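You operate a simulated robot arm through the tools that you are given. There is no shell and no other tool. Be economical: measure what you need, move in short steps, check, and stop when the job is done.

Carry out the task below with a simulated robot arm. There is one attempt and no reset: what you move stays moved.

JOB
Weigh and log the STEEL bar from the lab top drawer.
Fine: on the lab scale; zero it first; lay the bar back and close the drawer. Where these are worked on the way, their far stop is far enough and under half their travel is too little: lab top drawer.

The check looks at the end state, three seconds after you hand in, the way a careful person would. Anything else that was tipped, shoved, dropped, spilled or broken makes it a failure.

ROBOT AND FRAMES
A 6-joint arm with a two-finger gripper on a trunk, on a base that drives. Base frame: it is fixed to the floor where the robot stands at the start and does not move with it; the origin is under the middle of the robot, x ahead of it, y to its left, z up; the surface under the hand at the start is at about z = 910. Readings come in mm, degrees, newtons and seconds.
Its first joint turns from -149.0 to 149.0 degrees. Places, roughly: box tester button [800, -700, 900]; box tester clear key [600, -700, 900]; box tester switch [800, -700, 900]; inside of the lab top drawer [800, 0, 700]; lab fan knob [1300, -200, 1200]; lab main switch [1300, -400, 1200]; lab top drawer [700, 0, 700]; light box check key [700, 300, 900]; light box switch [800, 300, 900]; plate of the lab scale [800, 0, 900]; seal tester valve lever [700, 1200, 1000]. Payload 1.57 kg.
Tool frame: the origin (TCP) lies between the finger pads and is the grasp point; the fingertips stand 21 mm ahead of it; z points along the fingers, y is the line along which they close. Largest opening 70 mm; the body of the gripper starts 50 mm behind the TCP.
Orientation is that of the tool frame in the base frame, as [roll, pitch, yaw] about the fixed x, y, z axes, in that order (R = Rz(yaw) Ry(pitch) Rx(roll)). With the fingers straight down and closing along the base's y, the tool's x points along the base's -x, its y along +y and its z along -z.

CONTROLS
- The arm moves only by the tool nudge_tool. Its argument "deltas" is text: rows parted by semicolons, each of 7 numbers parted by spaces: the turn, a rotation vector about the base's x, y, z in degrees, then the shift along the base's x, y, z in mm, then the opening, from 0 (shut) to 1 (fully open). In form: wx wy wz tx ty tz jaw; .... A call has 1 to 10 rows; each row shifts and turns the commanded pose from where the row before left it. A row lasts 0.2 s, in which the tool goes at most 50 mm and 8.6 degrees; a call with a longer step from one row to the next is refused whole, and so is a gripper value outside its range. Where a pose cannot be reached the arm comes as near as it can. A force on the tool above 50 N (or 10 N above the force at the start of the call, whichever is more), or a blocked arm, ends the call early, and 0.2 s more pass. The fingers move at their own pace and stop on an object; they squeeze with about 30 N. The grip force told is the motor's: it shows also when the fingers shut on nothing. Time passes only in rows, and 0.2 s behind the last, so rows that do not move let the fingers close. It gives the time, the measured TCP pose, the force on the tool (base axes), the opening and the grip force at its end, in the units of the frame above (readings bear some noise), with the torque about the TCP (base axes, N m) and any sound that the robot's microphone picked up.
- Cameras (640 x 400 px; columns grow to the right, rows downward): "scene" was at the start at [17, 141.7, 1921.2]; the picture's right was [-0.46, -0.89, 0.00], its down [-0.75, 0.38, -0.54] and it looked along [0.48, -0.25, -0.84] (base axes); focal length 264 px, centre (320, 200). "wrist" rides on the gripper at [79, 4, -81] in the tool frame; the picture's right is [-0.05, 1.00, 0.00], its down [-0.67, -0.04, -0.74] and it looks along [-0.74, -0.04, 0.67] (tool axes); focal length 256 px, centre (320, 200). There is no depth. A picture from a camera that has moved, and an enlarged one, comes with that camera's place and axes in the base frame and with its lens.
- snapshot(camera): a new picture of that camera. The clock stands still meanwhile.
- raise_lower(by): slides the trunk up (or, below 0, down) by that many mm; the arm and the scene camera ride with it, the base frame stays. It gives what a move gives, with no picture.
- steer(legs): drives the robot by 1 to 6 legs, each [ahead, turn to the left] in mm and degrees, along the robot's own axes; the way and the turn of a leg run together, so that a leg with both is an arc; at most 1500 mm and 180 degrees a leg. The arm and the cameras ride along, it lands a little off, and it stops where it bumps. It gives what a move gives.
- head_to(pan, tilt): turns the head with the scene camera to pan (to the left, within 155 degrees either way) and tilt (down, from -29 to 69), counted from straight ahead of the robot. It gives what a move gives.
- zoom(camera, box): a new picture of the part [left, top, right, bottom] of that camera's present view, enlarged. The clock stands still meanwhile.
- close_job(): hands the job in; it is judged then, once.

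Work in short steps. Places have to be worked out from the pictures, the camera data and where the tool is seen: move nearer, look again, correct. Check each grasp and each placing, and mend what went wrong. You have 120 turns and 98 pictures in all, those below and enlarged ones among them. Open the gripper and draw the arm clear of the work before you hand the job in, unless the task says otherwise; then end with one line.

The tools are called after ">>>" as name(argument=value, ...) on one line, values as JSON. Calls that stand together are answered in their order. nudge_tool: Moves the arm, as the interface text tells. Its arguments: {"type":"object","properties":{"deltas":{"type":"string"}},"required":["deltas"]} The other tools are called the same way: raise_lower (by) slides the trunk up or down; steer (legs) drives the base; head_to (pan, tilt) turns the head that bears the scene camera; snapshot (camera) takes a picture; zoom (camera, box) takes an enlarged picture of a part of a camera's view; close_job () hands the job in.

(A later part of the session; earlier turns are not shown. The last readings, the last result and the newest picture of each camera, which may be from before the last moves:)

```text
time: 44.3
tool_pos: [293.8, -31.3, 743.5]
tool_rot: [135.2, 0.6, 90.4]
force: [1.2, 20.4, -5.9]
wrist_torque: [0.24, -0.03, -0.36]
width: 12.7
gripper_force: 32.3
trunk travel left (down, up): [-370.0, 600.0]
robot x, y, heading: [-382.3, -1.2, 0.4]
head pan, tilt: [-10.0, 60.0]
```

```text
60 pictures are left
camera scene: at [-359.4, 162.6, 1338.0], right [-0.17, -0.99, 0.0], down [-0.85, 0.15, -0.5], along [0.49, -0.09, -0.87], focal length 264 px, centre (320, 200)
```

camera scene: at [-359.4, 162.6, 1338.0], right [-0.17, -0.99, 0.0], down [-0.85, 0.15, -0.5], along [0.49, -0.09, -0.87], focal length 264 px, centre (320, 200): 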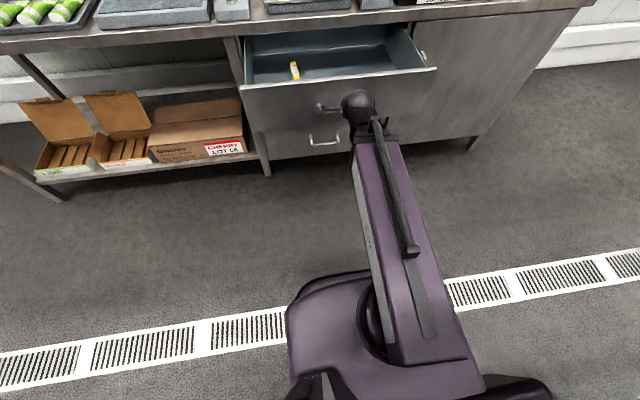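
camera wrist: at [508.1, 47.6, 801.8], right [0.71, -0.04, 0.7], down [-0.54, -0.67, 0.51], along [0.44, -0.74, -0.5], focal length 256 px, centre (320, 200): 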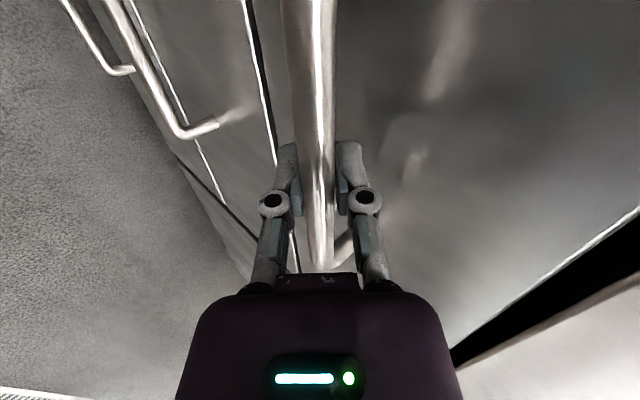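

>>> zoom(camera="scene", box=[230, 20, 450, 160])

>>> steer(legs=[[-60, 0]])

>>> zoom(camera="scene", box=[230, 20, 450, 160])

```text
2.86 times, centred on (340, 90) of scene
camera zoom: at [-359.4, 162.6, 1338.0], right [-0.17, -0.99, 0.0], down [-0.85, 0.15, -0.5], along [0.49, -0.09, -0.87], focal length 754 px, centre (263, 514)
```

zoom: 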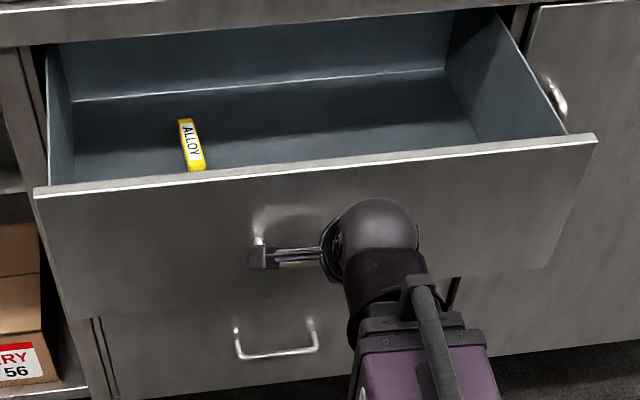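

```text
time: 45.4
tool_pos: [233.4, -31.0, 742.4]
tool_rot: [135.1, 0.4, 90.4]
force: [0.6, 22.0, -4.9]
wrist_torque: [0.43, -0.01, -0.3]
width: 12.4
gripper_force: 32.7
trunk travel left (down, up): [-370.0, 600.0]
robot x, y, heading: [-438.9, 1.2, 0.2]
head pan, tilt: [-10.0, 60.0]
```

```text
2.86 times, centred on (340, 90) of scene
camera zoom: at [-420.7, 162.5, 1337.9], right [-0.17, -0.99, 0.0], down [-0.85, 0.15, -0.5], along [0.49, -0.09, -0.87], focal length 754 px, centre (263, 514)
```

zoom: 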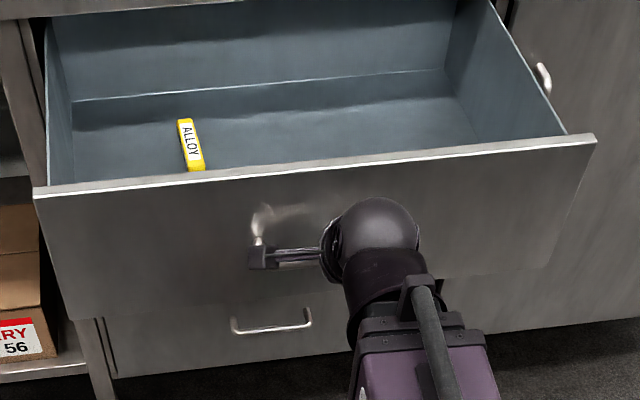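

The drawer is about 330 mm open and I see only the ALLOY bar, so STEEL may be hidden behind the front. I open the jaw and retreat diagonally.

>>> nudge_tool(deltas="0 0 0 0 0 0 0.65; 0 0 0 0 0 0 0.65; 0 0 0 0 0 0 0.65")

>>> raise_lower(by=10)

>>> steer(legs=[[-20, 0]])

>>> raise_lower(by=20)

>>> steer(legs=[[-25, 0]])

>>> raise_lower(by=30)

```text
time: 46.1
tool_pos: [233.6, -31.7, 742.8]
tool_rot: [135.1, 0.2, 90.5]
force: [-0.7, -1.0, -0.1]
wrist_torque: [-0.02, -0.01, 0.0]
width: 45.5
gripper_force: 0.0
trunk travel left (down, up): [-370.0, 600.0]
robot x, y, heading: [-441.5, 3.5, 0.4]
head pan, tilt: [-10.0, 60.0]
```

```text
time: 46.7
tool_pos: [232.6, -32.0, 754.1]
tool_rot: [135.1, 0.3, 90.4]
force: [0.5, -0.7, 0.5]
wrist_torque: [-0.01, 0.01, -0.01]
width: 45.4
gripper_force: 0.0
trunk travel left (down, up): [-380.0, 590.0]
robot x, y, heading: [-442.1, -0.2, 0.4]
head pan, tilt: [-10.0, 60.0]
```

```text
time: 47.5
tool_pos: [213.3, -32.3, 753.7]
tool_rot: [135.2, 0.3, 90.4]
force: [0.2, 0.7, -0.1]
wrist_torque: [-0.01, 0.01, 0.02]
width: 45.5
gripper_force: 0.0
trunk travel left (down, up): [-380.0, 590.0]
robot x, y, heading: [-457.9, 5.7, 0.3]
head pan, tilt: [-10.0, 60.0]
```

```text
time: 48.2
tool_pos: [212.0, -31.3, 773.6]
tool_rot: [135.1, 0.2, 90.5]
force: [0.2, -0.2, -0.6]
wrist_torque: [-0.02, -0.01, -0.01]
width: 45.5
gripper_force: 0.1
trunk travel left (down, up): [-400.0, 570.0]
robot x, y, heading: [-461.3, -2.1, 0.5]
head pan, tilt: [-10.0, 60.0]
```

```text
time: 49.0
tool_pos: [187.3, -32.7, 773.2]
tool_rot: [135.2, 0.4, 90.5]
force: [0.9, 0.6, 0.0]
wrist_torque: [0.0, -0.01, 0.02]
width: 45.6
gripper_force: 0.1
trunk travel left (down, up): [-400.0, 570.0]
robot x, y, heading: [-486.2, 1.1, 0.1]
head pan, tilt: [-10.0, 60.0]
```

```text
time: 49.8
tool_pos: [187.5, -32.2, 802.9]
tool_rot: [135.1, 0.2, 90.4]
force: [0.2, -0.2, 0.7]
wrist_torque: [0.0, 0.02, -0.01]
width: 45.6
gripper_force: 0.1
trunk travel left (down, up): [-430.0, 540.0]
robot x, y, heading: [-484.9, 2.2, -0.0]
head pan, tilt: [-10.0, 60.0]
```

Clear of the handle. I raise the trunk and turn the tool back to straight down.

>>> raise_lower(by=250)

>>> nudge_tool(deltas="-6 0 6 0 0 0 1; -6 0 6 0 0 0 1; -6 0 6 0 0 0 1; -6 0 6 0 0 0 1; -6 0 6 0 0 0 1; -6 0 6 0 0 0 1; -6 0 6 0 0 0 1; -6 0 6 0 0 0 1; -6 0 6 0 0 0 1; -6 0 6 0 0 0 1")

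>>> nudge_tool(deltas="-3 0 3 0 0 0 1; 0 7.5 0 20 0 0 1; 0 7.5 0 20 0 0 1; 0 7.5 0 20 0 0 1; 0 7.5 0 20 0 0 1; 0 7.5 0 20 0 0 1; 0 7.5 0 20 0 0 1; 0 0 0 0 0 0 1")

>>> snapshot(camera="wrist")

>>> snapshot(camera="scene")

```text
time: 52.4
tool_pos: [188.1, -32.0, 1053.4]
tool_rot: [135.1, 0.3, 90.3]
force: [0.1, 0.0, 0.1]
wrist_torque: [0.02, 0.02, 0.01]
width: 45.6
gripper_force: 0.1
trunk travel left (down, up): [-680.0, 290.0]
robot x, y, heading: [-486.3, 4.7, 0.3]
head pan, tilt: [-10.0, 60.0]
```

```text
time: 54.6
tool_pos: [187.1, -31.5, 1053.9]
tool_rot: [175.8, 44.8, 173.7]
force: [0.3, 0.7, 0.7]
wrist_torque: [0.01, -0.01, -0.03]
width: 70.2
gripper_force: 0.1
trunk travel left (down, up): [-680.0, 290.0]
robot x, y, heading: [-487.0, 2.0, 0.0]
head pan, tilt: [-10.0, 60.0]
```

```text
time: 56.4
tool_pos: [306.9, -32.4, 999.8]
tool_rot: [-179.8, -0.2, 179.6]
force: [0.2, -0.9, 0.3]
wrist_torque: [0.05, 0.01, -0.01]
width: 70.0
gripper_force: 0.2
out of reach, approached as far as the arm can: row 2, 3, 4, 5, 6
trunk travel left (down, up): [-680.0, 290.0]
robot x, y, heading: [-488.6, -0.1, 0.1]
head pan, tilt: [-10.0, 60.0]
```

```text
57 pictures are left
camera wrist: at [227.1, -27.3, 1080.2], right [0.06, 1.0, 0.0], down [0.67, -0.04, 0.74], along [0.74, -0.05, -0.67], focal length 256 px, centre (320, 200)
```

wrist: 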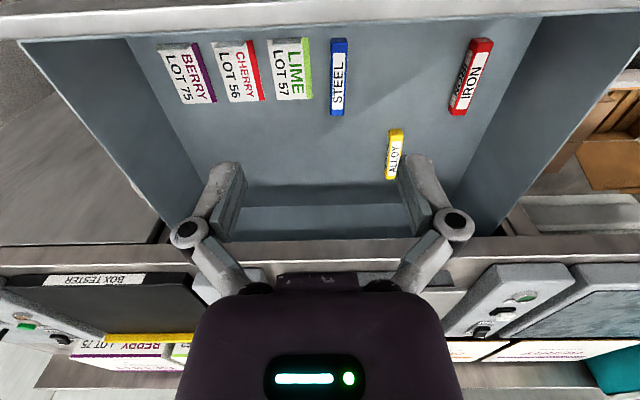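

```text
56 pictures are left
camera scene: at [-466.7, 160.8, 1648.1], right [-0.17, -0.99, 0.0], down [-0.85, 0.15, -0.5], along [0.49, -0.08, -0.87], focal length 264 px, centre (320, 200)
```

scene: 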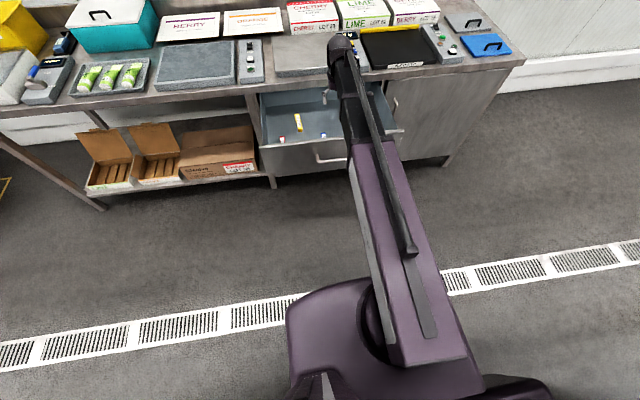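

STEEL (blue) is found: centre about (385,−11), along x, with LIME about 28 mm to its side. I move above x≈400 with the jaw at 0.6 and lower part way for another look.

>>> nudge_tool(deltas="0 0 0 40 10 0 0.6; 0 0 0 40 11 0 0.6; 0 0 0 13 0 0 0.6; 0 0 0 0 0 0 0.6")

>>> raise_lower(by=-130)

>>> snapshot(camera="wrist")

>>> snapshot(camera="scene")

```text
time: 57.4
tool_pos: [402.5, -11.5, 998.3]
tool_rot: [-179.9, -0.1, 179.7]
force: [0.4, -0.4, -0.2]
wrist_torque: [0.03, 0.03, 0.02]
width: 42.1
gripper_force: 0.0
trunk travel left (down, up): [-680.0, 290.0]
robot x, y, heading: [-483.5, -1.3, 0.0]
head pan, tilt: [-10.0, 60.0]
```

```text
time: 59.0
tool_pos: [401.5, -13.1, 868.7]
tool_rot: [-179.8, -0.2, 179.6]
force: [0.6, -0.1, 0.2]
wrist_torque: [-0.01, 0.0, -0.02]
width: 41.9
gripper_force: 0.0
trunk travel left (down, up): [-550.0, 420.0]
robot x, y, heading: [-490.4, 1.7, 0.5]
head pan, tilt: [-10.0, 60.0]
```

```text
55 pictures are left
camera wrist: at [321.7, -6.6, 949.9], right [0.06, 1.0, 0.0], down [0.67, -0.04, 0.74], along [0.74, -0.05, -0.67], focal length 256 px, centre (320, 200)
```

wrist: 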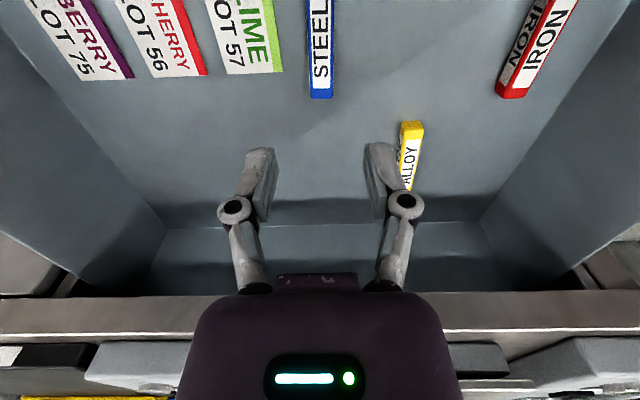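

```text
54 pictures are left
camera scene: at [-466.4, 160.8, 1518.2], right [-0.17, -0.99, 0.0], down [-0.85, 0.15, -0.5], along [0.49, -0.08, -0.87], focal length 264 px, centre (320, 200)
```

scene: 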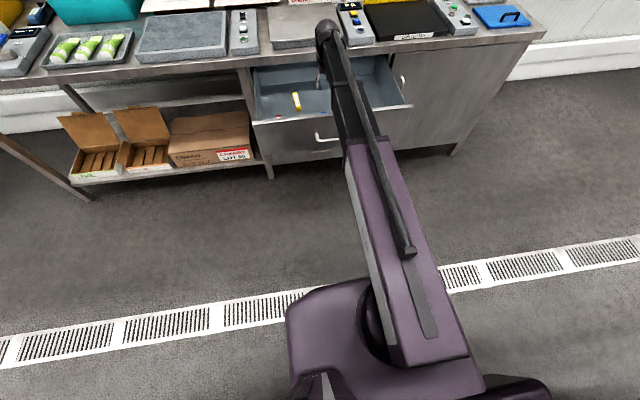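

Bar lies at about y −12, yawed roughly −3.4°. I turn the tool to match and descend to z≈745.

>>> nudge_tool(deltas="0 0 -3.2 0 0 0 0.6; 0 0 0 0 0 0 0.6")

>>> raise_lower(by=-110)

>>> snapshot(camera="wrist")

>>> zoom(camera="scene", box=[230, 20, 430, 160])

```text
time: 59.6
tool_pos: [401.3, -12.6, 868.2]
tool_rot: [-179.9, 0.0, 176.4]
force: [-0.6, -0.7, -0.4]
wrist_torque: [0.03, 0.0, -0.04]
width: 41.9
gripper_force: 0.0
trunk travel left (down, up): [-550.0, 420.0]
robot x, y, heading: [-488.3, 6.5, 0.4]
head pan, tilt: [-10.0, 60.0]
```

```text
time: 61.0
tool_pos: [401.4, -11.4, 759.1]
tool_rot: [-179.8, -0.1, 176.4]
force: [0.3, -0.3, 0.4]
wrist_torque: [0.0, 0.03, 0.01]
width: 42.1
gripper_force: 0.1
trunk travel left (down, up): [-440.0, 530.0]
robot x, y, heading: [-484.2, -1.1, 0.4]
head pan, tilt: [-10.0, 60.0]
```

```text
53 pictures are left
camera wrist: at [322.2, -2.2, 839.9], right [0.12, 0.99, 0.0], down [0.66, -0.08, 0.74], along [0.74, -0.09, -0.67], focal length 256 px, centre (320, 200)
```

wrist: 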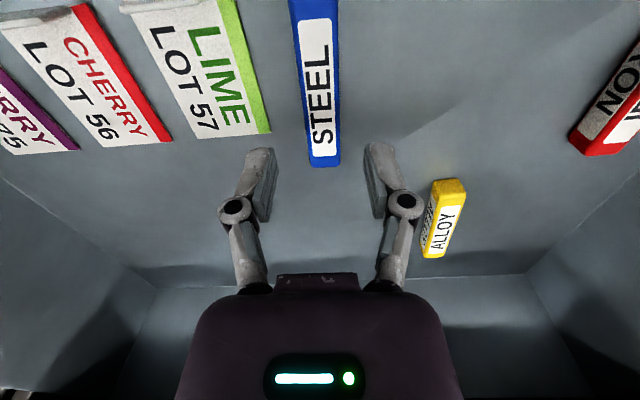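

```text
2.86 times, centred on (330, 90) of scene
camera zoom: at [-466.4, 160.8, 1408.2], right [-0.17, -0.99, 0.0], down [-0.85, 0.15, -0.5], along [0.49, -0.08, -0.87], focal length 754 px, centre (291, 514)
```

zoom: 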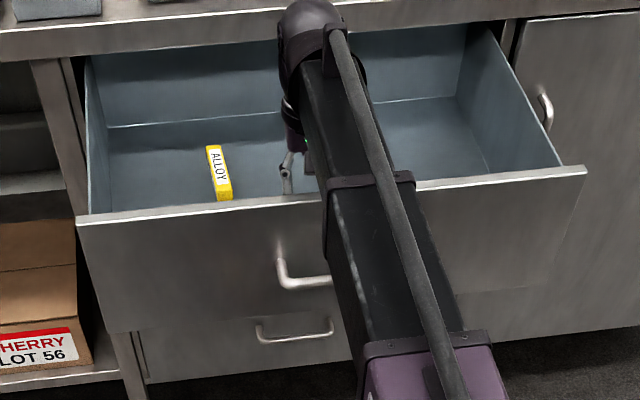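

Alignment is good. The LIME box is close, so I narrow the jaw to 0.5 and lower to just about the bar top.

>>> nudge_tool(deltas="0 0 0.8 0 0 0 0.5; 0 0 0 0 0 0 0.5")

>>> raise_lower(by=-40)

>>> snapshot(camera="wrist")

```text
time: 61.6
tool_pos: [401.9, -12.6, 758.7]
tool_rot: [-179.8, -0.1, 177.2]
force: [0.0, 0.3, 0.1]
wrist_torque: [0.0, -0.02, 0.01]
width: 35.0
gripper_force: 0.0
trunk travel left (down, up): [-440.0, 530.0]
robot x, y, heading: [-487.6, 2.1, 0.1]
head pan, tilt: [-10.0, 60.0]
```

```text
time: 62.4
tool_pos: [400.6, -12.6, 719.5]
tool_rot: [-179.9, 0.0, 177.2]
force: [-0.2, -0.8, 0.0]
wrist_torque: [-0.02, -0.01, 0.02]
width: 34.8
gripper_force: 0.2
trunk travel left (down, up): [-400.0, 570.0]
robot x, y, heading: [-483.8, 0.3, 0.5]
head pan, tilt: [-10.0, 60.0]
```

```text
51 pictures are left
camera wrist: at [321.6, -3.6, 800.0], right [0.1, 0.99, 0.0], down [0.66, -0.07, 0.74], along [0.74, -0.08, -0.67], focal length 256 px, centre (320, 200)
```

wrist: 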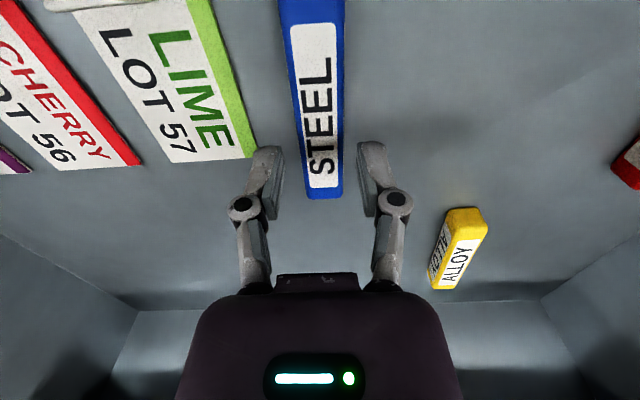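

Fingers straddle the bar centrally. I descend in small steps watching force.

>>> raise_lower(by=-18)

>>> snapshot(camera="wrist")

```text
time: 63.1
tool_pos: [400.8, -12.1, 702.1]
tool_rot: [-180.0, -0.1, 177.1]
force: [-0.3, 0.1, 0.3]
wrist_torque: [-0.02, 0.0, 0.0]
width: 34.9
gripper_force: 0.0
trunk travel left (down, up): [-382.0, 588.0]
robot x, y, heading: [-488.0, 2.5, -0.1]
head pan, tilt: [-10.0, 60.0]
```

```text
50 pictures are left
camera wrist: at [321.8, -3.6, 781.9], right [0.1, 0.99, 0.0], down [0.66, -0.07, 0.74], along [0.74, -0.08, -0.67], focal length 256 px, centre (320, 200)
```

wrist: 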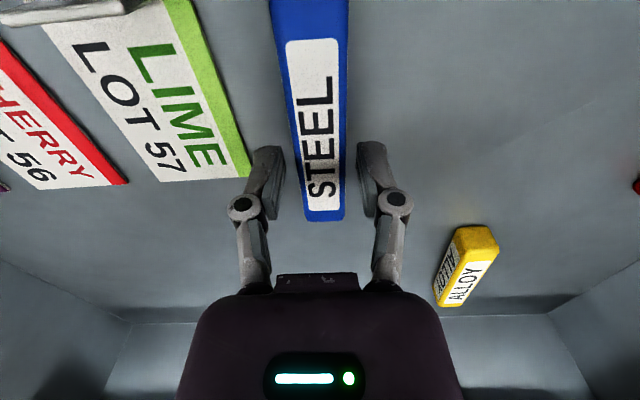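

>>> raise_lower(by=-9)

>>> zoom(camera="wrist", box=[200, 80, 440, 240])

```text
time: 63.6
tool_pos: [401.1, -12.3, 692.9]
tool_rot: [-179.8, -0.1, 177.1]
force: [-0.2, 0.0, 0.7]
wrist_torque: [0.01, -0.02, 0.02]
width: 34.9
gripper_force: 0.0
trunk travel left (down, up): [-373.0, 597.0]
robot x, y, heading: [-486.6, 2.5, 0.4]
head pan, tilt: [-10.0, 60.0]
```

```text
2.50 times, centred on (320, 160) of wrist
camera zoom: at [321.9, -3.6, 772.8], right [0.1, 0.99, 0.0], down [0.66, -0.07, 0.74], along [0.74, -0.08, -0.67], focal length 640 px, centre (320, 300)
```

zoom: 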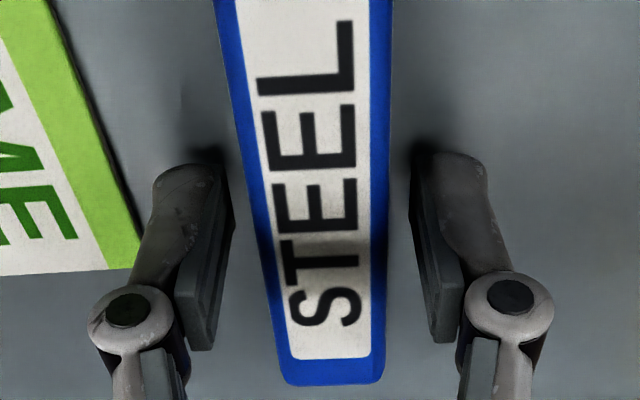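

Tips look to be around the bar's sides; 5 mm more, then close.

>>> raise_lower(by=-5)

>>> nudge_tool(deltas="0 0 0 0 0 0 0; 0 0 0 0 0 0 0; 0 0 0 0 0 0 0")

>>> snapshot(camera="wrist")

```text
time: 64.2
tool_pos: [402.4, -11.6, 686.7]
tool_rot: [-179.9, -0.1, 177.1]
force: [-0.2, -0.2, -0.3]
wrist_torque: [0.0, -0.01, 0.04]
width: 35.1
gripper_force: 0.1
trunk travel left (down, up): [-368.0, 602.0]
robot x, y, heading: [-484.4, -1.8, 0.0]
head pan, tilt: [-10.0, 60.0]
```

```text
time: 65.0
tool_pos: [400.6, -11.9, 687.3]
tool_rot: [-179.9, -0.1, 177.3]
force: [0.1, 3.1, 9.8]
wrist_torque: [0.21, 0.03, 0.14]
width: 23.0
gripper_force: 30.5
trunk travel left (down, up): [-368.0, 602.0]
robot x, y, heading: [-489.5, -1.2, 0.4]
head pan, tilt: [-10.0, 60.0]
```

```text
48 pictures are left
camera wrist: at [321.3, -3.3, 768.6], right [0.1, 0.99, 0.0], down [0.66, -0.07, 0.74], along [0.74, -0.08, -0.67], focal length 256 px, centre (320, 200)
```

wrist: 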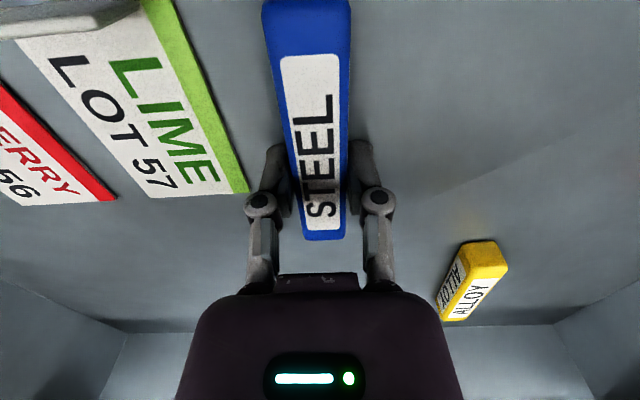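

Gripped at 23 mm. I lift a bit and check that the bar stays level.

>>> raise_lower(by=25)

>>> snapshot(camera="wrist")

```text
time: 65.7
tool_pos: [401.6, -13.4, 711.6]
tool_rot: [-179.8, -0.1, 177.2]
force: [0.5, 0.3, -0.5]
wrist_torque: [0.01, -0.01, -0.01]
width: 0.0
gripper_force: 27.7
trunk travel left (down, up): [-393.0, 577.0]
robot x, y, heading: [-487.3, 2.6, 0.3]
head pan, tilt: [-10.0, 60.0]
```

```text
47 pictures are left
camera wrist: at [321.9, -3.6, 792.8], right [0.1, 0.99, 0.0], down [0.66, -0.07, 0.74], along [0.74, -0.08, -0.67], focal length 256 px, centre (320, 200)
```

wrist: 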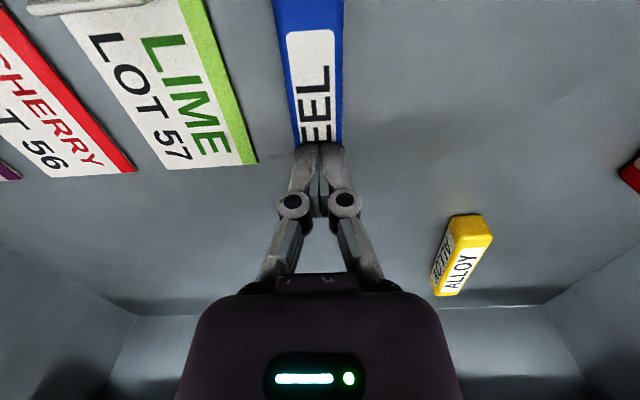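

The grip slipped off since the tips were too shallow. I reopen and go about 10 mm deeper.

>>> nudge_tool(deltas="0 0 0 -5 0 0 0.5; 0 0 0 0 0 0 0.5; 0 0 0 0 0 0 0.5")

>>> raise_lower(by=-25)

>>> raise_lower(by=-5)

>>> raise_lower(by=-4)

>>> snapshot(camera="wrist")

```text
time: 66.5
tool_pos: [397.2, -11.5, 711.1]
tool_rot: [-179.8, -0.1, 177.2]
force: [0.4, 0.3, 0.3]
wrist_torque: [0.01, 0.05, -0.03]
width: 35.1
gripper_force: 0.2
trunk travel left (down, up): [-393.0, 577.0]
robot x, y, heading: [-486.9, 4.8, 0.1]
head pan, tilt: [-10.0, 60.0]
```

```text
time: 67.2
tool_pos: [396.2, -12.0, 685.6]
tool_rot: [-179.7, 0.0, 177.2]
force: [-0.9, 0.4, -0.3]
wrist_torque: [-0.02, -0.02, 0.01]
width: 35.0
gripper_force: 0.1
trunk travel left (down, up): [-368.0, 602.0]
robot x, y, heading: [-484.6, 0.1, -0.2]
head pan, tilt: [-10.0, 60.0]
```

```text
time: 67.7
tool_pos: [393.0, -11.6, 687.2]
tool_rot: [-179.9, 0.3, 177.2]
force: [-1.4, 3.9, 43.3]
wrist_torque: [0.37, 0.03, 0.09]
width: 32.7
gripper_force: 0.0
trunk travel left (down, up): [-363.0, 607.0]
robot x, y, heading: [-486.9, -1.7, -0.1]
head pan, tilt: [-10.0, 60.0]
```

```text
time: 68.1
tool_pos: [392.9, -10.6, 687.1]
tool_rot: [-180.0, 0.4, 177.3]
force: [4.2, 4.2, 106.0]
wrist_torque: [0.56, 0.28, -0.24]
width: 25.6
gripper_force: 32.2
trunk travel left (down, up): [-361.0, 609.0]
robot x, y, heading: [-483.9, -0.2, 0.2]
head pan, tilt: [-10.0, 60.0]
stopped: the force on the tool passed its limit at 61 N (the readings are from after the stop); the commanded pose is now the measured one
```

```text
46 pictures are left
camera wrist: at [312.7, -2.1, 767.8], right [0.1, 0.99, 0.0], down [0.66, -0.07, 0.75], along [0.75, -0.08, -0.66], focal length 256 px, centre (320, 200)
```

wrist: 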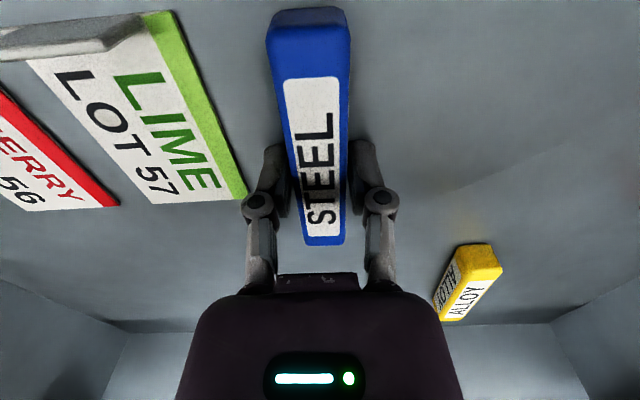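

Fingertips are on the drawer floor (TCP ≈686). I lift a few mm to unload, then re-close and check.

>>> raise_lower(by=4)

>>> nudge_tool(deltas="0 0 0 0 0 0 0.5; 0 0 0 0 0 0 0.5; 0 0 0 0 0 0 0.5")

```text
time: 68.7
tool_pos: [395.0, -11.7, 684.1]
tool_rot: [-180.0, 0.1, 177.3]
force: [0.6, 4.7, 26.7]
wrist_torque: [0.23, -0.03, 0.02]
width: 39.4
gripper_force: 14.3
trunk travel left (down, up): [-365.0, 605.0]
robot x, y, heading: [-485.6, 3.1, 0.2]
head pan, tilt: [-10.0, 60.0]
```

```text
time: 69.5
tool_pos: [395.7, -10.7, 687.1]
tool_rot: [-179.9, 0.2, 177.2]
force: [1.9, 1.7, 34.8]
wrist_torque: [0.2, 0.0, 0.0]
width: 34.0
gripper_force: 18.9
trunk travel left (down, up): [-365.0, 605.0]
robot x, y, heading: [-483.8, 1.7, 0.1]
head pan, tilt: [-10.0, 60.0]
```

>>> raise_lower(by=4)

>>> nudge_tool(deltas="0 0 0 0 0 0 0; 0 0 0 0 0 0 0; 0 0 0 0 0 0 0; 0 0 0 0 0 0 0; 0 0 0 0 0 0 0")

>>> raise_lower(by=4)

>>> zoom(camera="wrist", box=[200, 0, 440, 260])

```text
time: 70.0
tool_pos: [396.0, -11.4, 688.1]
tool_rot: [-180.0, 0.0, 177.2]
force: [0.1, -0.1, -1.1]
wrist_torque: [0.03, 0.01, -0.01]
width: 35.0
gripper_force: 0.1
trunk travel left (down, up): [-369.0, 601.0]
robot x, y, heading: [-484.3, 4.9, 0.2]
head pan, tilt: [-10.0, 60.0]
```

```text
time: 71.2
tool_pos: [396.5, -11.3, 687.5]
tool_rot: [-179.9, 0.1, 177.2]
force: [0.4, 0.9, 0.6]
wrist_torque: [0.02, -0.06, 0.02]
width: 23.2
gripper_force: 30.3
trunk travel left (down, up): [-369.0, 601.0]
robot x, y, heading: [-486.5, 4.0, 0.3]
head pan, tilt: [-10.0, 60.0]
```

```text
time: 71.7
tool_pos: [397.3, -11.2, 690.8]
tool_rot: [-179.9, 0.0, 177.2]
force: [-0.6, -0.2, -0.8]
wrist_torque: [0.02, 0.0, -0.02]
width: 23.1
gripper_force: 29.4
trunk travel left (down, up): [-373.0, 597.0]
robot x, y, heading: [-486.0, 2.2, 0.2]
head pan, tilt: [-10.0, 60.0]
```

```text
1.54 times, centred on (320, 130) of wrist
camera zoom: at [317.0, -2.9, 772.6], right [0.1, 0.99, 0.0], down [0.66, -0.07, 0.74], along [0.74, -0.08, -0.67], focal length 394 px, centre (320, 308)
```

zoom: 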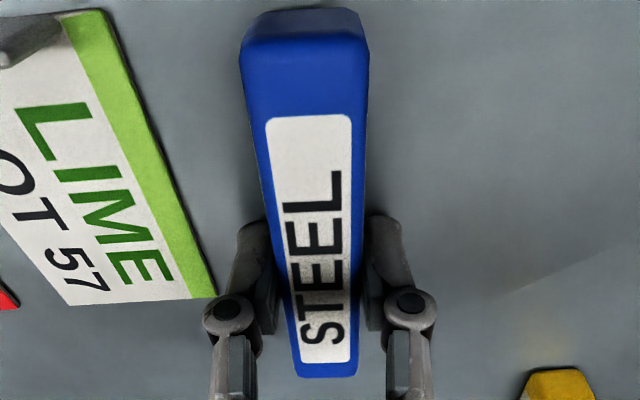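

>>> raise_lower(by=6)

>>> zoom(camera="wrist", box=[200, 0, 440, 260])

```text
time: 72.3
tool_pos: [396.7, -12.2, 697.3]
tool_rot: [-179.9, 0.0, 177.2]
force: [1.0, 0.2, -1.3]
wrist_torque: [-0.03, 0.0, -0.01]
width: 23.0
gripper_force: 30.0
trunk travel left (down, up): [-379.0, 591.0]
robot x, y, heading: [-488.0, -0.1, 0.2]
head pan, tilt: [-10.0, 60.0]
```

```text
1.54 times, centred on (320, 130) of wrist
camera zoom: at [317.0, -2.9, 778.6], right [0.1, 0.99, 0.0], down [0.66, -0.07, 0.74], along [0.74, -0.08, -0.67], focal length 394 px, centre (320, 308)
```

zoom: 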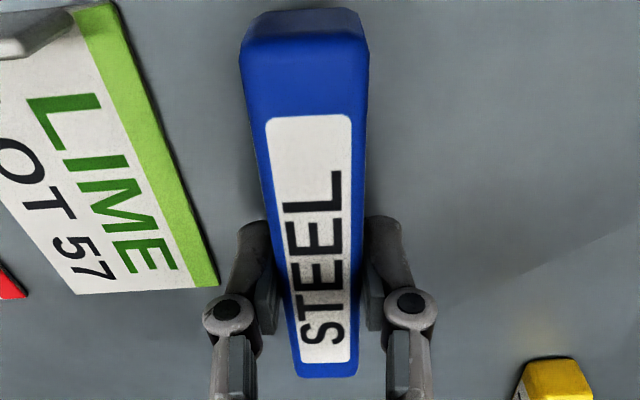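

The bar now lifts with the gripper. I raise gently and check again.

>>> raise_lower(by=30)

>>> raise_lower(by=100)

>>> snapshot(camera="wrist")

```text
time: 73.0
tool_pos: [397.1, -11.0, 727.4]
tool_rot: [-179.8, 0.0, 177.2]
force: [0.0, -0.1, -1.3]
wrist_torque: [-0.02, 0.02, 0.01]
width: 22.8
gripper_force: 29.4
trunk travel left (down, up): [-409.0, 561.0]
robot x, y, heading: [-488.4, 2.5, 0.4]
head pan, tilt: [-10.0, 60.0]
```

```text
time: 74.4
tool_pos: [396.1, -12.1, 827.1]
tool_rot: [-179.9, 0.0, 177.2]
force: [0.5, 0.0, -0.7]
wrist_torque: [0.01, 0.03, -0.01]
width: 22.8
gripper_force: 30.2
trunk travel left (down, up): [-509.0, 461.0]
robot x, y, heading: [-483.8, -0.2, 0.1]
head pan, tilt: [-10.0, 60.0]
```

```text
43 pictures are left
camera wrist: at [317.0, -2.9, 908.5], right [0.1, 0.99, 0.0], down [0.66, -0.07, 0.74], along [0.74, -0.08, -0.67], focal length 256 px, centre (320, 200)
```

wrist: 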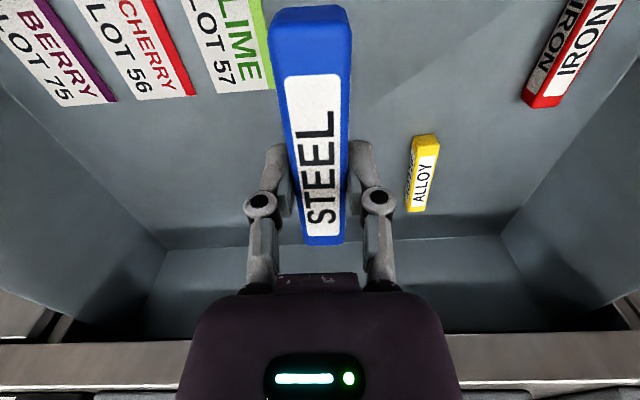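

Held well. I raise to z≈1000 and drive forward 270 mm (the base stays short of the open drawer).

>>> raise_lower(by=175)

>>> steer(legs=[[270, 0]])

>>> snapshot(camera="wrist")

>>> snapshot(camera="scene")

```text
time: 76.3
tool_pos: [395.6, -11.1, 1001.9]
tool_rot: [-179.9, 0.0, 177.2]
force: [0.8, -0.4, -0.4]
wrist_torque: [0.0, 0.05, 0.03]
width: 23.1
gripper_force: 29.9
trunk travel left (down, up): [-684.0, 286.0]
robot x, y, heading: [-486.6, 3.1, 0.3]
head pan, tilt: [-10.0, 60.0]
```

```text
time: 78.5
tool_pos: [669.5, -13.1, 1002.6]
tool_rot: [-180.0, 0.0, 177.0]
force: [1.4, -1.2, -1.1]
wrist_torque: [0.07, 0.0, 0.01]
width: 23.0
gripper_force: 30.0
trunk travel left (down, up): [-684.0, 286.0]
robot x, y, heading: [-212.6, 1.9, 0.2]
head pan, tilt: [-10.0, 60.0]
```

```text
42 pictures are left
camera wrist: at [589.2, -4.9, 1083.2], right [0.1, 0.99, 0.0], down [0.66, -0.07, 0.74], along [0.74, -0.08, -0.67], focal length 256 px, centre (320, 200)
```

wrist: 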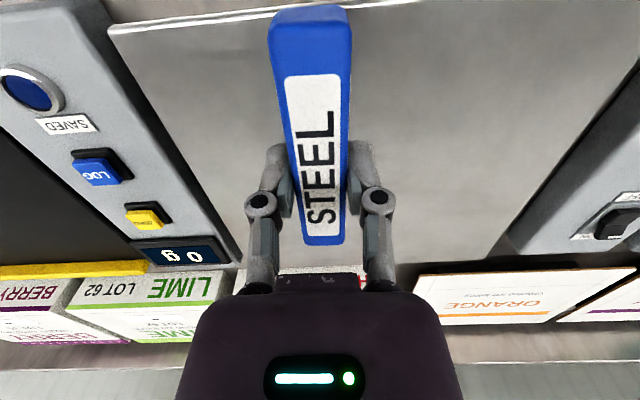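

```text
41 pictures are left
camera scene: at [-193.3, 161.8, 1651.9], right [-0.17, -0.99, 0.0], down [-0.85, 0.15, -0.5], along [0.49, -0.09, -0.87], focal length 264 px, centre (320, 200)
```

scene: 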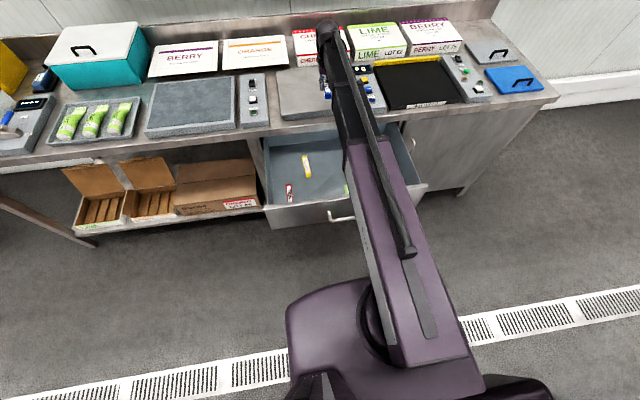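

Scale still reads 0 g. I move over the plate middle and lower to z≈945.

>>> nudge_tool(deltas="0 0 0 25 10 0 0; 0 0 0 25 10 0 0; 0 0 0 15 5 0 0; 0 0 0 0 0 0 0")

>>> raise_lower(by=-55)

>>> snapshot(camera="wrist")

```text
time: 79.5
tool_pos: [733.4, 11.8, 1002.6]
tool_rot: [-180.0, 0.1, 176.9]
force: [0.5, 0.3, -0.4]
wrist_torque: [0.0, 0.04, -0.03]
width: 22.9
gripper_force: 29.8
trunk travel left (down, up): [-684.0, 286.0]
robot x, y, heading: [-214.4, 4.1, 0.2]
head pan, tilt: [-10.0, 60.0]
```

```text
time: 80.5
tool_pos: [732.9, 12.2, 947.6]
tool_rot: [-179.8, -0.1, 177.1]
force: [0.3, 1.0, 0.2]
wrist_torque: [0.0, 0.0, -0.01]
width: 22.9
gripper_force: 30.0
trunk travel left (down, up): [-629.0, 341.0]
robot x, y, heading: [-213.1, -0.5, 0.2]
head pan, tilt: [-10.0, 60.0]
```

```text
40 pictures are left
camera wrist: at [654.0, 20.2, 1028.7], right [0.1, 0.99, 0.0], down [0.66, -0.07, 0.74], along [0.74, -0.08, -0.67], focal length 256 px, centre (320, 200)
```

wrist: 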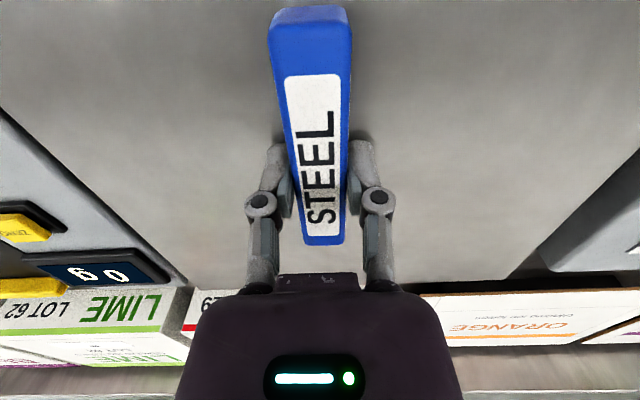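

>>> raise_lower(by=-8)

>>> raise_lower(by=-4)

>>> snapshot(camera="wrist")

```text
time: 81.0
tool_pos: [732.7, 11.4, 944.4]
tool_rot: [-180.0, 0.4, 177.0]
force: [-1.9, -0.8, 32.5]
wrist_torque: [0.09, 0.28, 0.02]
width: 23.0
gripper_force: 30.4
trunk travel left (down, up): [-622.0, 348.0]
robot x, y, heading: [-215.4, 0.7, 0.3]
head pan, tilt: [-10.0, 60.0]
stopped: the force on the tool passed its limit at 58 N (the readings are from after the stop); the commanded pose is now the measured one
```

```text
time: 81.3
tool_pos: [733.2, 11.5, 944.6]
tool_rot: [-179.9, 0.5, 177.0]
force: [-2.0, -0.5, 42.4]
wrist_torque: [0.16, 0.35, -0.04]
width: 23.0
gripper_force: 29.7
trunk travel left (down, up): [-621.0, 349.0]
robot x, y, heading: [-215.7, 6.1, 0.1]
head pan, tilt: [-10.0, 60.0]
stopped: the force on the tool passed its limit at 57 N (the readings are from after the stop); the commanded pose is now the measured one
```

```text
39 pictures are left
camera wrist: at [653.1, 20.2, 1024.8], right [0.1, 0.99, 0.0], down [0.66, -0.07, 0.75], along [0.75, -0.08, -0.66], focal length 256 px, centre (320, 200)
```

wrist: 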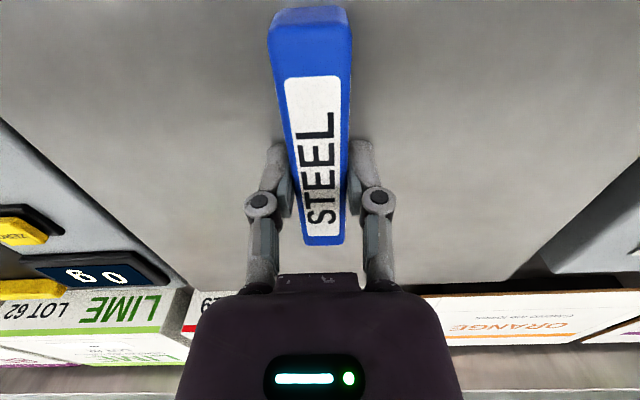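

Contact at TCP≈944. I relieve the load by a few mm and release the bar.

>>> raise_lower(by=6)

>>> nudge_tool(deltas="0 0 0 0 0 0 0; 0 0 0 0 0 0 0.5; 0 0 0 0 0 0 0.5; 0 0 0 0 0 0 0.5")

>>> raise_lower(by=60)

>>> snapshot(camera="wrist")

```text
time: 81.9
tool_pos: [736.9, 11.2, 945.9]
tool_rot: [180.0, 0.3, 176.9]
force: [0.4, -0.7, -1.2]
wrist_torque: [-0.04, -0.03, 0.0]
width: 23.1
gripper_force: 29.5
trunk travel left (down, up): [-627.0, 343.0]
robot x, y, heading: [-215.9, 5.7, 0.2]
head pan, tilt: [-10.0, 60.0]
```

```text
time: 82.9
tool_pos: [736.8, 10.8, 947.3]
tool_rot: [-179.9, 0.3, 177.0]
force: [0.7, -0.4, -0.7]
wrist_torque: [-0.02, -0.02, 0.01]
width: 35.1
gripper_force: 0.1
trunk travel left (down, up): [-627.0, 343.0]
robot x, y, heading: [-213.2, 0.4, -0.2]
head pan, tilt: [-10.0, 60.0]
```

```text
time: 83.9
tool_pos: [736.8, 12.2, 1006.2]
tool_rot: [-179.9, 0.3, 177.0]
force: [0.5, 0.0, -0.1]
wrist_torque: [0.0, -0.01, 0.0]
width: 35.0
gripper_force: 0.1
trunk travel left (down, up): [-687.0, 283.0]
robot x, y, heading: [-212.1, -0.8, 0.2]
head pan, tilt: [-10.0, 60.0]
```

```text
38 pictures are left
camera wrist: at [657.1, 20.3, 1086.7], right [0.1, 0.99, 0.0], down [0.66, -0.07, 0.75], along [0.74, -0.08, -0.66], focal length 256 px, centre (320, 200)
```

wrist: 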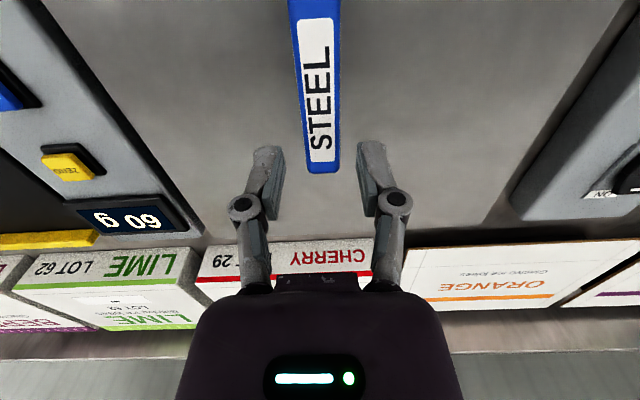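

The scale reads 60 g with the bar resting. Now LOG at about (710,−202,925): I close the fingers and move above it.

>>> nudge_tool(deltas="0 0 0 -5 -43 0 0; 0 0 0 -5 -43 0 0; 0 0 0 -5 -43 0 0; 0 0 0 -6 -43 0 0; 0 0 2.5 -6 -42 0 0; 0 0 0 0 0 0 0; 0 0 0 0 0 0 0")

>>> raise_lower(by=-40)

>>> snapshot(camera="wrist")

```text
time: 85.5
tool_pos: [708.8, -202.7, 1007.3]
tool_rot: [-179.8, 0.3, 179.6]
force: [0.3, -0.1, -0.3]
wrist_torque: [-0.04, 0.01, 0.01]
width: 0.2
gripper_force: 28.4
trunk travel left (down, up): [-687.0, 283.0]
robot x, y, heading: [-218.2, 3.8, 0.1]
head pan, tilt: [-10.0, 60.0]
```

```text
time: 86.3
tool_pos: [710.0, -203.0, 967.9]
tool_rot: [-180.0, 0.4, 179.6]
force: [-0.8, 0.6, -0.6]
wrist_torque: [0.01, -0.02, 0.02]
width: 0.1
gripper_force: 28.9
trunk travel left (down, up): [-647.0, 323.0]
robot x, y, heading: [-215.0, 2.1, 0.2]
head pan, tilt: [-10.0, 60.0]
```

```text
37 pictures are left
camera wrist: at [628.9, -197.5, 1046.9], right [0.06, 1.0, 0.0], down [0.66, -0.04, 0.75], along [0.75, -0.05, -0.66], focal length 256 px, centre (320, 200)
```

wrist: 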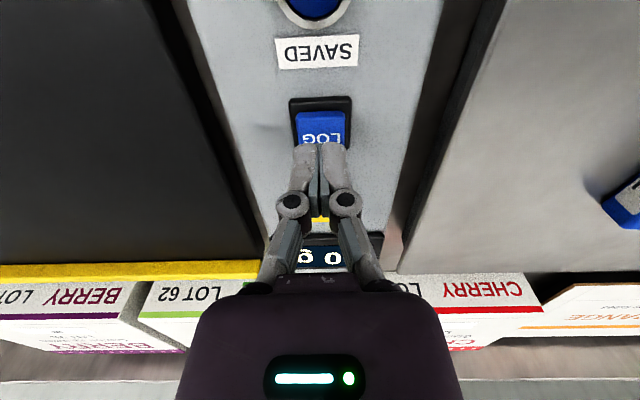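

Aligned over LOG. I lower in small steps until it clicks.

>>> raise_lower(by=-14)

>>> raise_lower(by=-4)

>>> raise_lower(by=-4)

```text
time: 87.0
tool_pos: [708.7, -203.5, 952.4]
tool_rot: [-180.0, 0.3, 179.5]
force: [-1.5, 0.1, 0.3]
wrist_torque: [-0.05, -0.01, 0.02]
width: 0.0
gripper_force: 28.7
trunk travel left (down, up): [-633.0, 337.0]
robot x, y, heading: [-214.7, -0.2, 0.5]
head pan, tilt: [-10.0, 60.0]
```

```text
time: 87.5
tool_pos: [708.9, -202.8, 949.2]
tool_rot: [-180.0, 0.4, 179.5]
force: [-0.1, 0.1, -0.1]
wrist_torque: [-0.01, -0.01, 0.04]
width: 6.1
gripper_force: 27.9
trunk travel left (down, up): [-629.0, 341.0]
robot x, y, heading: [-213.8, -0.6, 0.2]
head pan, tilt: [-10.0, 60.0]
```

```text
time: 88.0
tool_pos: [709.4, -202.3, 944.7]
tool_rot: [-179.9, 0.4, 179.5]
force: [1.1, -0.1, 2.0]
wrist_torque: [-0.01, 0.02, 0.03]
width: 5.9
gripper_force: 28.7
trunk travel left (down, up): [-625.0, 345.0]
robot x, y, heading: [-215.2, -3.2, -0.0]
head pan, tilt: [-10.0, 60.0]
heard: click
```

Click heard. I raise and check the SAVED lamp and display.

>>> raise_lower(by=60)

>>> nudge_tool(deltas="0 0 0 0 45 0 0.5; 0 0 0 0 45 0 0.5; 0 0 0 0 45 0 0.5; 0 0 0 0 0 0 0.5")

>>> snapshot(camera="wrist")

```text
time: 89.0
tool_pos: [708.3, -202.7, 1003.7]
tool_rot: [-179.9, 0.3, 179.5]
force: [-0.4, 0.2, 0.0]
wrist_torque: [0.05, -0.01, -0.01]
width: 0.2
gripper_force: 28.1
trunk travel left (down, up): [-685.0, 285.0]
robot x, y, heading: [-212.2, 4.7, 0.4]
head pan, tilt: [-10.0, 60.0]
```

```text
time: 90.0
tool_pos: [709.6, -68.1, 1004.3]
tool_rot: [-179.9, 0.3, 179.6]
force: [0.6, 0.4, -0.2]
wrist_torque: [-0.02, -0.01, 0.02]
width: 35.3
gripper_force: 0.0
trunk travel left (down, up): [-685.0, 285.0]
robot x, y, heading: [-211.0, 2.4, 0.3]
head pan, tilt: [-10.0, 60.0]
```

```text
36 pictures are left
camera wrist: at [628.9, -63.1, 1084.8], right [0.06, 1.0, 0.0], down [0.66, -0.04, 0.75], along [0.75, -0.05, -0.66], focal length 256 px, centre (320, 200)
```

wrist: 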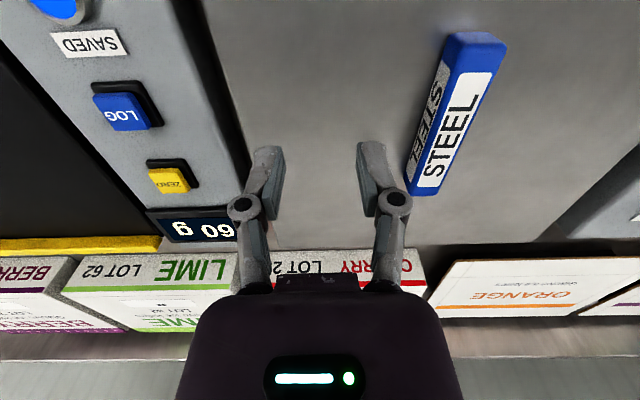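

SAVED lamp is lit and the reading is 60 g. I go back over the bar to pick it up.

>>> nudge_tool(deltas="0 0 -2.6 9 40 0 0.5; 0 0 0 18 40 0 0.5; 0 0 0 0 0 0 0.5")

>>> raise_lower(by=-35)

>>> snapshot(camera="wrist")

>>> zoom(camera="scene", box=[310, 50, 410, 130])

```text
time: 90.8
tool_pos: [733.7, 13.6, 1004.1]
tool_rot: [-179.9, 0.3, 176.9]
force: [0.9, -0.3, -0.4]
wrist_torque: [0.03, -0.02, -0.03]
width: 35.0
gripper_force: 0.1
trunk travel left (down, up): [-685.0, 285.0]
robot x, y, heading: [-216.4, 3.2, -0.1]
head pan, tilt: [-10.0, 60.0]
```

```text
time: 91.6
tool_pos: [733.1, 12.0, 967.6]
tool_rot: [180.0, 0.3, 177.0]
force: [0.7, 0.3, -0.1]
wrist_torque: [-0.03, 0.01, 0.03]
width: 35.2
gripper_force: 0.0
trunk travel left (down, up): [-650.0, 320.0]
robot x, y, heading: [-215.5, 1.4, -0.1]
head pan, tilt: [-10.0, 60.0]
```

```text
35 pictures are left
camera wrist: at [652.6, 21.8, 1049.8], right [0.11, 0.99, 0.0], down [0.66, -0.07, 0.75], along [0.74, -0.08, -0.66], focal length 256 px, centre (320, 200)
```

wrist: 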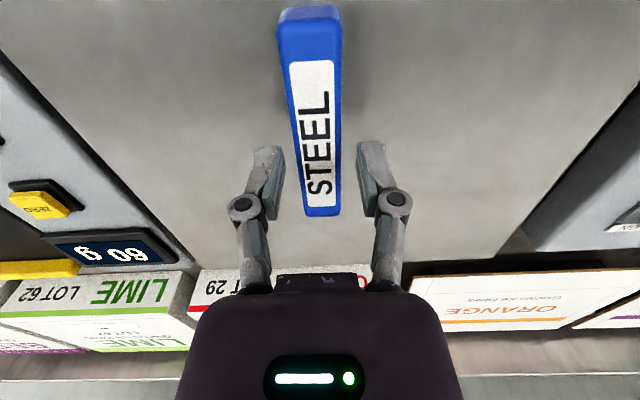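

```text
5.00 times, centred on (360, 90) of scene
camera zoom: at [-194.1, 161.8, 1618.6], right [-0.17, -0.99, 0.0], down [-0.85, 0.15, -0.5], along [0.49, -0.09, -0.87], focal length 1319 px, centre (120, 750)
```

zoom: 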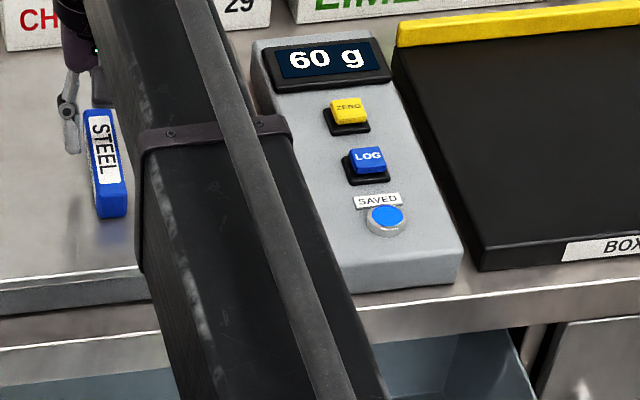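

60 g and SAVED are confirmed. I lower to the release height and grip.

>>> raise_lower(by=-21)

>>> nudge_tool(deltas="0 0 0 0 0 0 0; 0 0 0 0 0 0 0; 0 0 0 0 0 0 0; 0 0 0 0 0 0 0; 0 0 0 0 0 0 0")

>>> raise_lower(by=12)

>>> snapshot(camera="wrist")

```text
time: 92.3
tool_pos: [733.1, 12.9, 948.5]
tool_rot: [-180.0, 0.3, 176.9]
force: [0.3, 0.7, 1.2]
wrist_torque: [-0.02, 0.02, 0.0]
width: 35.1
gripper_force: 0.1
trunk travel left (down, up): [-629.0, 341.0]
robot x, y, heading: [-216.2, 3.1, 0.2]
head pan, tilt: [-10.0, 60.0]
```

```text
time: 93.5
tool_pos: [732.9, 12.7, 947.7]
tool_rot: [-179.8, 0.3, 176.8]
force: [0.6, -0.5, 1.5]
wrist_torque: [0.01, 0.01, -0.01]
width: 23.1
gripper_force: 30.2
trunk travel left (down, up): [-629.0, 341.0]
robot x, y, heading: [-218.3, 3.8, 0.2]
head pan, tilt: [-10.0, 60.0]
```

```text
time: 94.1
tool_pos: [732.2, 12.7, 960.5]
tool_rot: [-179.9, 0.2, 176.9]
force: [-0.2, 0.4, -0.6]
wrist_torque: [0.02, 0.02, 0.01]
width: 23.1
gripper_force: 29.7
trunk travel left (down, up): [-641.0, 329.0]
robot x, y, heading: [-214.3, -0.7, -0.0]
head pan, tilt: [-10.0, 60.0]
```

```text
33 pictures are left
camera wrist: at [652.8, 21.9, 1040.7], right [0.11, 0.99, 0.0], down [0.66, -0.07, 0.75], along [0.74, -0.08, -0.66], focal length 256 px, centre (320, 200)
```

wrist: 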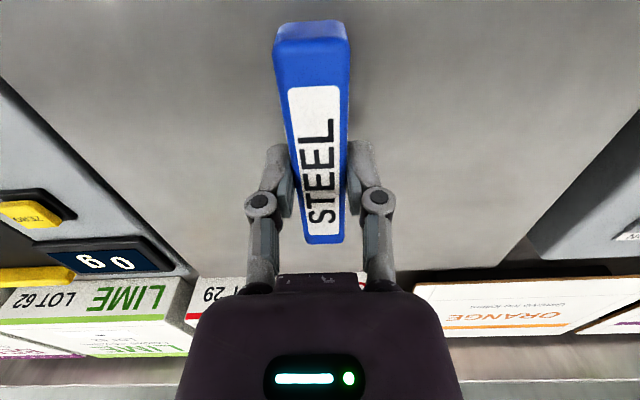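

Lifted; display 0 g. I raise, retract and drive back to the drawer position.

>>> raise_lower(by=42)

>>> nudge_tool(deltas="0 0 0 -25 -10 0 0; 0 0 0 -25 -10 0 0; 0 0 0 -15 -5 0 0; 0 0 0 0 0 0 0")

>>> steer(legs=[[-270, 0]])

>>> snapshot(camera="wrist")

```text
time: 94.9
tool_pos: [733.2, 12.9, 1002.4]
tool_rot: [-179.9, 0.4, 176.9]
force: [-0.5, 0.3, -1.0]
wrist_torque: [-0.02, -0.01, 0.02]
width: 23.2
gripper_force: 29.9
trunk travel left (down, up): [-683.0, 287.0]
robot x, y, heading: [-217.1, 0.3, 0.2]
head pan, tilt: [-10.0, 60.0]
```

```text
time: 95.9
tool_pos: [668.7, -12.1, 1003.5]
tool_rot: [-179.9, 0.3, 176.9]
force: [0.8, 0.0, -0.3]
wrist_torque: [-0.01, 0.04, 0.04]
width: 23.1
gripper_force: 29.5
trunk travel left (down, up): [-683.0, 287.0]
robot x, y, heading: [-213.7, 2.6, 0.3]
head pan, tilt: [-10.0, 60.0]
```

```text
time: 98.2
tool_pos: [391.8, -10.1, 1001.3]
tool_rot: [-179.9, 0.4, 177.0]
force: [-0.9, -0.7, 0.3]
wrist_torque: [-0.03, -0.02, 0.03]
width: 23.1
gripper_force: 30.3
trunk travel left (down, up): [-683.0, 287.0]
robot x, y, heading: [-491.3, 0.0, 0.3]
head pan, tilt: [-10.0, 60.0]
```

```text
32 pictures are left
camera wrist: at [311.8, -1.8, 1083.2], right [0.1, 0.99, 0.0], down [0.66, -0.07, 0.75], along [0.75, -0.08, -0.66], focal length 256 px, centre (320, 200)
```

wrist: 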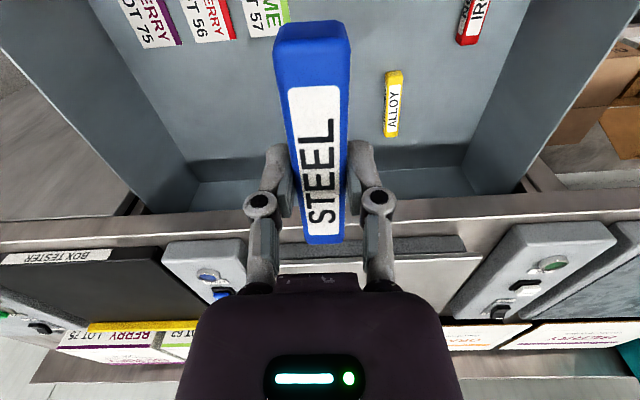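

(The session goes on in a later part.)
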